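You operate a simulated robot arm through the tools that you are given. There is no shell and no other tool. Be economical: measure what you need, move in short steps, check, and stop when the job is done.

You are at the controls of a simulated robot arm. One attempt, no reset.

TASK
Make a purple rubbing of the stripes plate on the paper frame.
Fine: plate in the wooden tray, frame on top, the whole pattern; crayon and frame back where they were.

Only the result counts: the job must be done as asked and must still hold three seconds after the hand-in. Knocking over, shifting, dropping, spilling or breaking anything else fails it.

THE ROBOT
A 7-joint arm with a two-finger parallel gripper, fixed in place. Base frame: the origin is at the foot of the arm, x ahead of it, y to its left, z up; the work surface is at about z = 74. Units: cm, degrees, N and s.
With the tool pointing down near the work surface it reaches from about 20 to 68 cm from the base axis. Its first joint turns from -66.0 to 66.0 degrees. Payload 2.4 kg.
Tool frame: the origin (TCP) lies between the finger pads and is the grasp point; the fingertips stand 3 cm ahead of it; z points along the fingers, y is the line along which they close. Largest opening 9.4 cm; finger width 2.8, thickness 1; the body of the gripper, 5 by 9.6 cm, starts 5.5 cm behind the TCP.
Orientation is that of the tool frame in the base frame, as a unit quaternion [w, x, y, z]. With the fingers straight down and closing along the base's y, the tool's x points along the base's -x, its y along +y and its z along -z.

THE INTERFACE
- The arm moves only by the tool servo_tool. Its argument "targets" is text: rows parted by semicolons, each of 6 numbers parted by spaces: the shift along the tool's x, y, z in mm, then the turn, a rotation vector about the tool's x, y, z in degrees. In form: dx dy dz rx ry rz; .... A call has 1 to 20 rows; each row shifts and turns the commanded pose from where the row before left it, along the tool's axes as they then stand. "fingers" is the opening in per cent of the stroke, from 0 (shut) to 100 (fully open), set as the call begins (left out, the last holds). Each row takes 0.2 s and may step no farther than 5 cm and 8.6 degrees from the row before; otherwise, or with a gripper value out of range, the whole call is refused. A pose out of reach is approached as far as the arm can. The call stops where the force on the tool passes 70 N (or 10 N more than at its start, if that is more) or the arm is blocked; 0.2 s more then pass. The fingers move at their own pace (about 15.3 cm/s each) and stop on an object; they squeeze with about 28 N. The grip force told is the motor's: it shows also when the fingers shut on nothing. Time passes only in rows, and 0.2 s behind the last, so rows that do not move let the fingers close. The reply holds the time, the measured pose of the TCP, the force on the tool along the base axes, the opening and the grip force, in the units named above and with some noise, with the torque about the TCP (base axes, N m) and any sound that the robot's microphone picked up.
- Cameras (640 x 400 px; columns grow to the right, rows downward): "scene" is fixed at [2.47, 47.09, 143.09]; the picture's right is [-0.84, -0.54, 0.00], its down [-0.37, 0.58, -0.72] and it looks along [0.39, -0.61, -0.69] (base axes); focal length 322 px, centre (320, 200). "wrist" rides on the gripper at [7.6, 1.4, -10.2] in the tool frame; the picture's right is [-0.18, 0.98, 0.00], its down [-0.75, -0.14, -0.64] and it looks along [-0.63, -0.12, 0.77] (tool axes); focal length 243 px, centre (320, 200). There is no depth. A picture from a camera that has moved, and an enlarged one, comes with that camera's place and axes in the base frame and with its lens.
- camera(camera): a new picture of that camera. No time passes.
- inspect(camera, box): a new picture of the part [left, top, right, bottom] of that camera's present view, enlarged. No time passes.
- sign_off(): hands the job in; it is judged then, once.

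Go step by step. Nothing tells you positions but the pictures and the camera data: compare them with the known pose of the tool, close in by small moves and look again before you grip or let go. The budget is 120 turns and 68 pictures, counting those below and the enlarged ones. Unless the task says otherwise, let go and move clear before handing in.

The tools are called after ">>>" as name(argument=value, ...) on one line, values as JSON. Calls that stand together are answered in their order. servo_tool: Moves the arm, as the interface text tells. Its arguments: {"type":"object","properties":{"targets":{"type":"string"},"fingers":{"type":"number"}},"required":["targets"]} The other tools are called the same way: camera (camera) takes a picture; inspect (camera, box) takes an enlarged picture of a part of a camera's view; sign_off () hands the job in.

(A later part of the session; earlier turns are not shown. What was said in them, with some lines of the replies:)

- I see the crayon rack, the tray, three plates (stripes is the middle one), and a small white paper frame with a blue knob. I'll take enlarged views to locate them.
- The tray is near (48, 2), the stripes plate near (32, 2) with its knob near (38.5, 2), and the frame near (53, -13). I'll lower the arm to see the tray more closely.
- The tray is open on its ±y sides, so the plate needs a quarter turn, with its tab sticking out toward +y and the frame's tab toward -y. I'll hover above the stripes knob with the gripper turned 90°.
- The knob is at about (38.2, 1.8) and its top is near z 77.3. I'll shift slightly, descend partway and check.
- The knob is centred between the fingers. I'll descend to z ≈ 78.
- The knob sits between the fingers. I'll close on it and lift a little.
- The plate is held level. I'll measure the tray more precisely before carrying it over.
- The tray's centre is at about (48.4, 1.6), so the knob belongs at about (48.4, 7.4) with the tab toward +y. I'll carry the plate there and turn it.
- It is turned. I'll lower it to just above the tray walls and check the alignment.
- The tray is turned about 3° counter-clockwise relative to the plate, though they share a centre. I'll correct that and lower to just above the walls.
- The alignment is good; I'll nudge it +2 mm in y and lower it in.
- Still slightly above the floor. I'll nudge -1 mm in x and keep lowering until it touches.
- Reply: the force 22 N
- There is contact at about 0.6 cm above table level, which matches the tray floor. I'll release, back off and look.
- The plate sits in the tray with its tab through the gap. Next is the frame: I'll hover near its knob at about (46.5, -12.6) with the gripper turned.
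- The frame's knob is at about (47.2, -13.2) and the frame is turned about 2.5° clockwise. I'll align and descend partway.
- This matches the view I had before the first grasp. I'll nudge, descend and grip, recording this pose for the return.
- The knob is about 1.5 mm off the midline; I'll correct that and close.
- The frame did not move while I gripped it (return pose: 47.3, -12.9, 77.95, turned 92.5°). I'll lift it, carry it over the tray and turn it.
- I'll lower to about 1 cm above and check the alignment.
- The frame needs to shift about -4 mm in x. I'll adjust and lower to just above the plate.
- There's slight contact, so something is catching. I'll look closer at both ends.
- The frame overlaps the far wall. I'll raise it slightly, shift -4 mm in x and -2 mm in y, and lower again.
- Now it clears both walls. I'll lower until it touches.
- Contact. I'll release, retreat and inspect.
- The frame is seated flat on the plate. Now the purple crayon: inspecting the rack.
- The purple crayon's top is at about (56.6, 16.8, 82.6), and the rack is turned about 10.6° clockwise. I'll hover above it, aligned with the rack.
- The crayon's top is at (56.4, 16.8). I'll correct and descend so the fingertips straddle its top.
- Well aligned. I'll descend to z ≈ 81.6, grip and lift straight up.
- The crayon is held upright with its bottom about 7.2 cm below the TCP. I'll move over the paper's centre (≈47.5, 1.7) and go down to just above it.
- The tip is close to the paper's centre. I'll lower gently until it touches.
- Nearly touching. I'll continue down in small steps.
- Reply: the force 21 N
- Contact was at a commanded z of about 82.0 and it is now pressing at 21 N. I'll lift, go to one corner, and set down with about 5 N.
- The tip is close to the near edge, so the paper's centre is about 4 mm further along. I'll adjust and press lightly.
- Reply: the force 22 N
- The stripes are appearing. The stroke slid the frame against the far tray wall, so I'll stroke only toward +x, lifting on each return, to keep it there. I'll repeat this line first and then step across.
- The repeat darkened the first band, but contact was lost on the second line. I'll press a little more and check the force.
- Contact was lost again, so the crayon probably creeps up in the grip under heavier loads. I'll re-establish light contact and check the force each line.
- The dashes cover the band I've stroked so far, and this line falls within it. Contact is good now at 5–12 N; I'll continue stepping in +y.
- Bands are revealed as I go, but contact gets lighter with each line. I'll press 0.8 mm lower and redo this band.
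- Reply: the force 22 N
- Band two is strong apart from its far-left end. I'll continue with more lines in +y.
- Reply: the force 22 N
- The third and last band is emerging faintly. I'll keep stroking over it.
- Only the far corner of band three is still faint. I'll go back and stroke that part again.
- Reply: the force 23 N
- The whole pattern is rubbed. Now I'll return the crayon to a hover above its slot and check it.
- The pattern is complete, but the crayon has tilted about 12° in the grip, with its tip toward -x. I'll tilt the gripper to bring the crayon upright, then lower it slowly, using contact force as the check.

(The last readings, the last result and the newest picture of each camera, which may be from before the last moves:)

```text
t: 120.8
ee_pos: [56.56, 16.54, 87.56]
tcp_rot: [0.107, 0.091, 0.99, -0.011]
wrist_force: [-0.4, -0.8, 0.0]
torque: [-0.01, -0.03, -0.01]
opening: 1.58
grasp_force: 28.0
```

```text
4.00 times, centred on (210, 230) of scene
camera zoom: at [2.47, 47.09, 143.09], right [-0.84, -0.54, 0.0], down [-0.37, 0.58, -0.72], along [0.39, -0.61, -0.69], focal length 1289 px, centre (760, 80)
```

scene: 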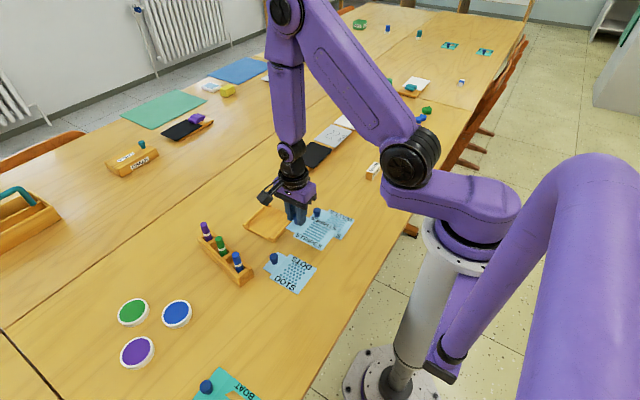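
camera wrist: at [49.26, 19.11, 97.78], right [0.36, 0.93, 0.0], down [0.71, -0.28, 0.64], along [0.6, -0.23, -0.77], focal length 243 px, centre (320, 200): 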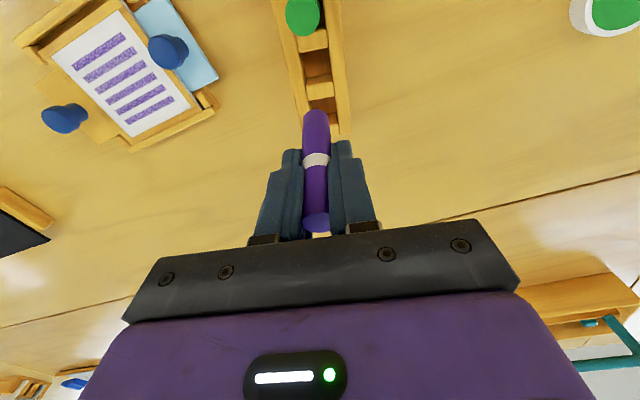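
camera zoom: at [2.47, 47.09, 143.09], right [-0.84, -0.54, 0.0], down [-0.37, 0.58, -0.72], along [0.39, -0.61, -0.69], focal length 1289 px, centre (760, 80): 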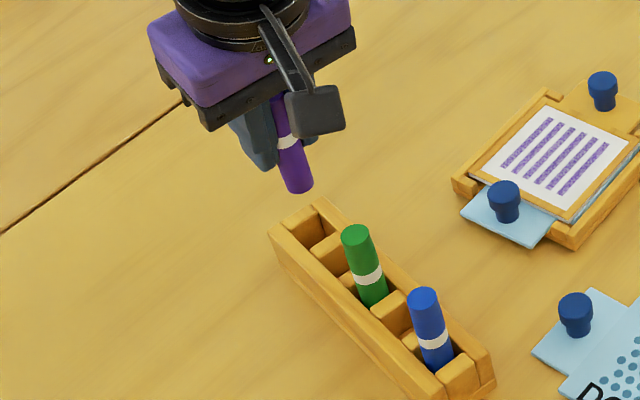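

The crayon now looks upright above its slot. I'll lower it straight down in steps, watching the force.

>>> servo_tool(targets="4.3 0 19.5 0 0 0; 2.15 0 9.8 0 0 0; 2.15 0 9.8 0 0 0; 0 0 0 0 0 0")

>>> servo_tool(targets="1.08 0 4.9 0 0 0; 1.08 0 4.9 0 0 0; 0 0 0 0 0 0")

```text
t: 121.8
ee_pos: [56.56, 16.52, 83.62]
tcp_rot: [0.108, 0.091, 0.99, -0.01]
wrist_force: [-0.3, 0.9, -0.8]
torque: [0.01, 0.0, 0.04]
opening: 1.59
grasp_force: 28.7
```

```text
t: 122.6
ee_pos: [56.59, 16.58, 82.56]
tcp_rot: [0.108, 0.092, 0.99, -0.01]
wrist_force: [0.0, 0.2, -0.9]
torque: [0.02, -0.02, 0.05]
opening: 1.61
grasp_force: 28.4
```

>>> servo_tool(targets="1.08 0 4.9 0 0 0; 0.64 0 2.9 0 0 0; 0 0 0 0 0 0")

>>> servo_tool(targets="0.64 0 2.9 0 0 0; 0 0 0 0 0 0")

>>> servo_tool(targets="0.5 0 2 0 0 0; 0 0 0 0 0 0")

```text
t: 123.4
ee_pos: [56.63, 16.54, 81.66]
tcp_rot: [0.107, 0.092, 0.99, -0.01]
wrist_force: [0.2, -0.3, 0.3]
torque: [0.0, 0.01, 0.0]
opening: 1.59
grasp_force: 28.3
```

```text
t: 124.0
ee_pos: [56.63, 16.59, 81.42]
tcp_rot: [0.107, 0.091, 0.99, -0.01]
wrist_force: [-0.5, -0.4, -1.2]
torque: [0.01, 0.02, 0.0]
opening: 1.6
grasp_force: 28.2
```

```text
t: 124.6
ee_pos: [56.53, 16.62, 81.29]
tcp_rot: [0.107, 0.091, 0.99, -0.009]
wrist_force: [0.1, 0.6, 0.3]
torque: [0.01, 0.01, 0.0]
opening: 1.58
grasp_force: 28.0
```

>>> servo_tool(targets="0.4 0 2 0 0 0; 0 0 0 0 0 0")

>>> servo_tool(targets="0.4 0 2 0 0 0; 0 0 0 0 0 0")

>>> servo_tool(targets="0.2 0 1 0 0 0; 0 0 0 0 0 0")

```text
t: 125.2
ee_pos: [56.67, 16.67, 81.08]
tcp_rot: [0.107, 0.091, 0.99, -0.01]
wrist_force: [-1.9, -0.2, 4.2]
torque: [-0.04, 0.06, 0.0]
opening: 1.58
grasp_force: 28.8
```

```text
t: 125.8
ee_pos: [56.58, 16.59, 81.01]
tcp_rot: [0.108, 0.091, 0.99, -0.01]
wrist_force: [-13.6, -3.1, 36.3]
torque: [-0.35, 0.73, -0.06]
opening: 1.58
grasp_force: 27.6
```

```text
t: 126.4
ee_pos: [56.66, 16.67, 80.96]
tcp_rot: [0.11, 0.091, 0.99, -0.009]
wrist_force: [-18.1, -4.0, 50.8]
torque: [-0.45, 0.99, -0.09]
opening: 1.58
grasp_force: 28.5
```

The crayon has reached the slot floor. I'll relieve the force, release and lift straight up.

>>> servo_tool(targets="-0.6 0 -2.7 0 0 0; 0 0 0 0 0 0; 0 0 0 0 0 0")

>>> servo_tool(targets="0 0 0 0 0 0; 0 0 0 0 0 0; 0 0 0 0 0 0", fingers=40)

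>>> servo_tool(targets="-2.15 0 -9.8 0 0 0; -4.3 0 -19.5 0 0 0; -6.4 0 -29 0 0 0; -6.4 0 -29 0 0 0; 0 0 0 0 6.2 0; 0 0 0 0 6.2 0; 0 0 0 0 0 0")

```text
t: 127.2
ee_pos: [56.6, 16.59, 81.14]
tcp_rot: [0.107, 0.091, 0.99, -0.01]
wrist_force: [1.3, 3.8, 6.6]
torque: [0.09, 0.03, 0.0]
opening: 1.57
grasp_force: 27.5
```

```text
t: 128.0
ee_pos: [56.6, 16.45, 80.91]
tcp_rot: [0.108, 0.091, 0.99, -0.009]
wrist_force: [0.5, -1.3, 3.0]
torque: [0.06, -0.03, -0.04]
opening: 3.71
grasp_force: 0.1
```

```text
t: 129.6
ee_pos: [56.59, 16.72, 89.91]
tcp_rot: [-0.001, 0.091, 0.996, 0.0]
wrist_force: [-0.3, -0.7, 0.0]
torque: [-0.02, -0.01, 0.05]
opening: 3.75
grasp_force: 0.2
```

The crayon is back in its slot. Now I'll move over the frame's knob (≈47.9, -4.3), saving my last picture for the hover there.

>>> servo_tool(targets="0 0 0 0 0 -6.57; 0 0 0 0 0 -6.57; 19.3 -41.1 0 0 0 0; 19.3 -41.1 0 0 0 0; 19.3 -41.1 0 0 0 0; 19.3 -41.1 0 0 0 0; 19.1 -41 0 0 0 0; 0 0 25 0 0 0; 0 0 20 0 0 0; 0 0 0 0 0 0; 0 0 0 0 0 0", fingers=55)

>>> camera(camera="wrist")

```text
t: 132.0
ee_pos: [47.99, -4.35, 85.56]
tcp_rot: [0.0, -0.023, 1.0, 0.0]
wrist_force: [-0.3, 0.1, -0.8]
torque: [0.0, 0.0, 0.0]
opening: 5.16
grasp_force: 0.0
```

```text
0 pictures are left
camera wrist: at [40.31, -3.52, 95.7], right [0.14, 0.99, 0.0], down [0.76, -0.11, 0.64], along [0.64, -0.09, -0.77], focal length 243 px, centre (320, 200)
```

wrist: 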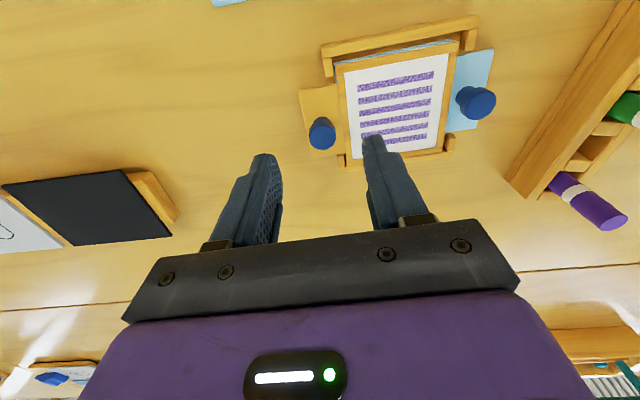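

The purple crayon stands in its slot, and the knob lies between the fingers. I'll descend to the release height (≈79.3), grip and lift.

>>> servo_tool(targets="0 -1.5 25 0 0 0; 0 0 20 0 0 0; 0 0 10 0 0 0; 0 0 7 0 0 0; 0 0 0 0 0 0; 0 0 0 0 0 0")

>>> servo_tool(targets="0 0 0 0 0 0; 0 0 0 0 0 0; 0 0 0 0 0 0; 0 0 0 0 0 0", fingers=0)

```text
t: 133.4
ee_pos: [47.9, -4.54, 79.29]
tcp_rot: [0.0, -0.024, 1.0, 0.001]
wrist_force: [-0.4, 0.7, 0.7]
torque: [-0.01, 0.01, 0.01]
opening: 5.17
grasp_force: 0.0
```

```text
t: 134.4
ee_pos: [48.0, -4.53, 79.38]
tcp_rot: [0.0, -0.023, 1.0, 0.0]
wrist_force: [-0.5, 0.3, 0.2]
torque: [-0.01, -0.01, 0.04]
opening: 2.01
grasp_force: 27.9
```

The knob is gripped. I'll lift the frame, turn it back and carry it over its original spot.

>>> servo_tool(targets="0 0 -10 0 0 0; 0 0 -20 0 0 0; 0 0 -25 0 0 0; 0 0 0 0 0 8.5; 0 0 0 0 0 8.5; 0 0 0 0 0 8.5; 0 0 0 0 0 8.5; 0 0 0 0 0 8.5; 0 0 0 0 0 8.5; 0 0 0 0 0 8.5; 0 0 0 0 0 8.5; 0 0 0 0 0 8.5; 0 0 0 0 0 8.5; 0 0 0 0 0 8.5; 0 0 0 0 0 1.7; -28 -1 0 0 0 0; -28 -1 0 0 0 0; -28 -1 0 0 0 0; 0 0 0 0 0 0")

>>> servo_tool(targets="0 0 0 0 0 0")

>>> servo_tool(targets="0 0 0 0 0 0")

```text
t: 138.4
ee_pos: [47.1, -12.86, 84.76]
tcp_rot: [-0.001, 0.723, 0.69, 0.0]
wrist_force: [0.3, -0.3, -1.0]
torque: [0.0, 0.0, 0.0]
opening: 2.02
grasp_force: 27.8
```

```text
t: 138.8
ee_pos: [47.24, -12.82, 84.83]
tcp_rot: [0.0, 0.722, 0.692, 0.0]
wrist_force: [-0.2, -1.5, 0.5]
torque: [0.0, 0.04, -0.04]
opening: 2.02
grasp_force: 28.4
```

```text
t: 139.2
ee_pos: [47.23, -12.8, 84.85]
tcp_rot: [0.0, 0.723, 0.691, 0.0]
wrist_force: [0.5, -0.2, -1.5]
torque: [0.04, 0.01, 0.0]
opening: 2.03
grasp_force: 28.1
```

Above the original spot. Lowering until it touches the table.

>>> servo_tool(targets="0 1 25 0 0 0; 0 0 25 0 0 0; 0 0 12 0 0 0; 0 0 4 0 0 0; 0 0 0 0 0 0")

>>> servo_tool(targets="0 0 2 0 0 0; 0 0 0 0 0 0")

```text
t: 140.4
ee_pos: [47.36, -12.84, 78.19]
tcp_rot: [0.0, 0.722, 0.691, 0.0]
wrist_force: [-0.6, 1.7, 4.6]
torque: [-0.03, 0.1, -0.01]
opening: 2.02
grasp_force: 28.5
```

```text
t: 141.0
ee_pos: [47.36, -12.83, 77.95]
tcp_rot: [0.001, 0.723, 0.691, 0.0]
wrist_force: [-3.5, 1.6, 22.6]
torque: [-0.15, 0.06, -0.03]
opening: 2.02
grasp_force: 28.6
```

It is on the table. I'll ease off, release and retreat upward.

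>>> servo_tool(targets="0 0 -1.8 0 0 0; 0 0 0 0 0 0")

>>> servo_tool(targets="0 0 0 0 0 0; 0 0 0 0 0 0; 0 0 0 0 0 0", fingers=50)

>>> servo_tool(targets="0 0 -20 0 0 0; 0 0 -40 0 0 0; 0 0 -45 0 0 0; 0 0 -45 0 0 0; 0 0 0 0 0 0")

```text
t: 141.6
ee_pos: [47.24, -12.8, 78.07]
tcp_rot: [-0.001, 0.723, 0.691, -0.001]
wrist_force: [0.2, -0.7, 0.0]
torque: [-0.02, 0.02, -0.04]
opening: 2.01
grasp_force: 27.3
```

```text
t: 142.4
ee_pos: [47.36, -12.76, 78.26]
tcp_rot: [0.0, 0.722, 0.691, 0.0]
wrist_force: [-0.1, -0.5, -0.1]
torque: [0.0, 0.02, 0.0]
opening: 4.69
grasp_force: 0.0
```

```text
t: 143.6
ee_pos: [47.21, -12.66, 93.08]
tcp_rot: [0.0, 0.723, 0.691, 0.0]
wrist_force: [0.1, 0.3, 0.6]
torque: [-0.03, 0.0, 0.02]
opening: 4.71
grasp_force: 0.0
```

The rubbing is done, the crayon and frame are back where they were, the plate is in the tray, and the arm is clear. I have no pictures left, so I'm handing in.

>>> sign_off()

```text
The job is handed in.
```

I made the purple stripes rubbing on the paper frame and handed it in. The last pictures showed all six stripes rubbed over their full length, and the crayon standing in its slot.

The frame is back at the spot I picked it from, set down by the recorded arm position and the contact force. I had no pictures left to check that placement by eye. The stripes plate is still in the wooden tray.
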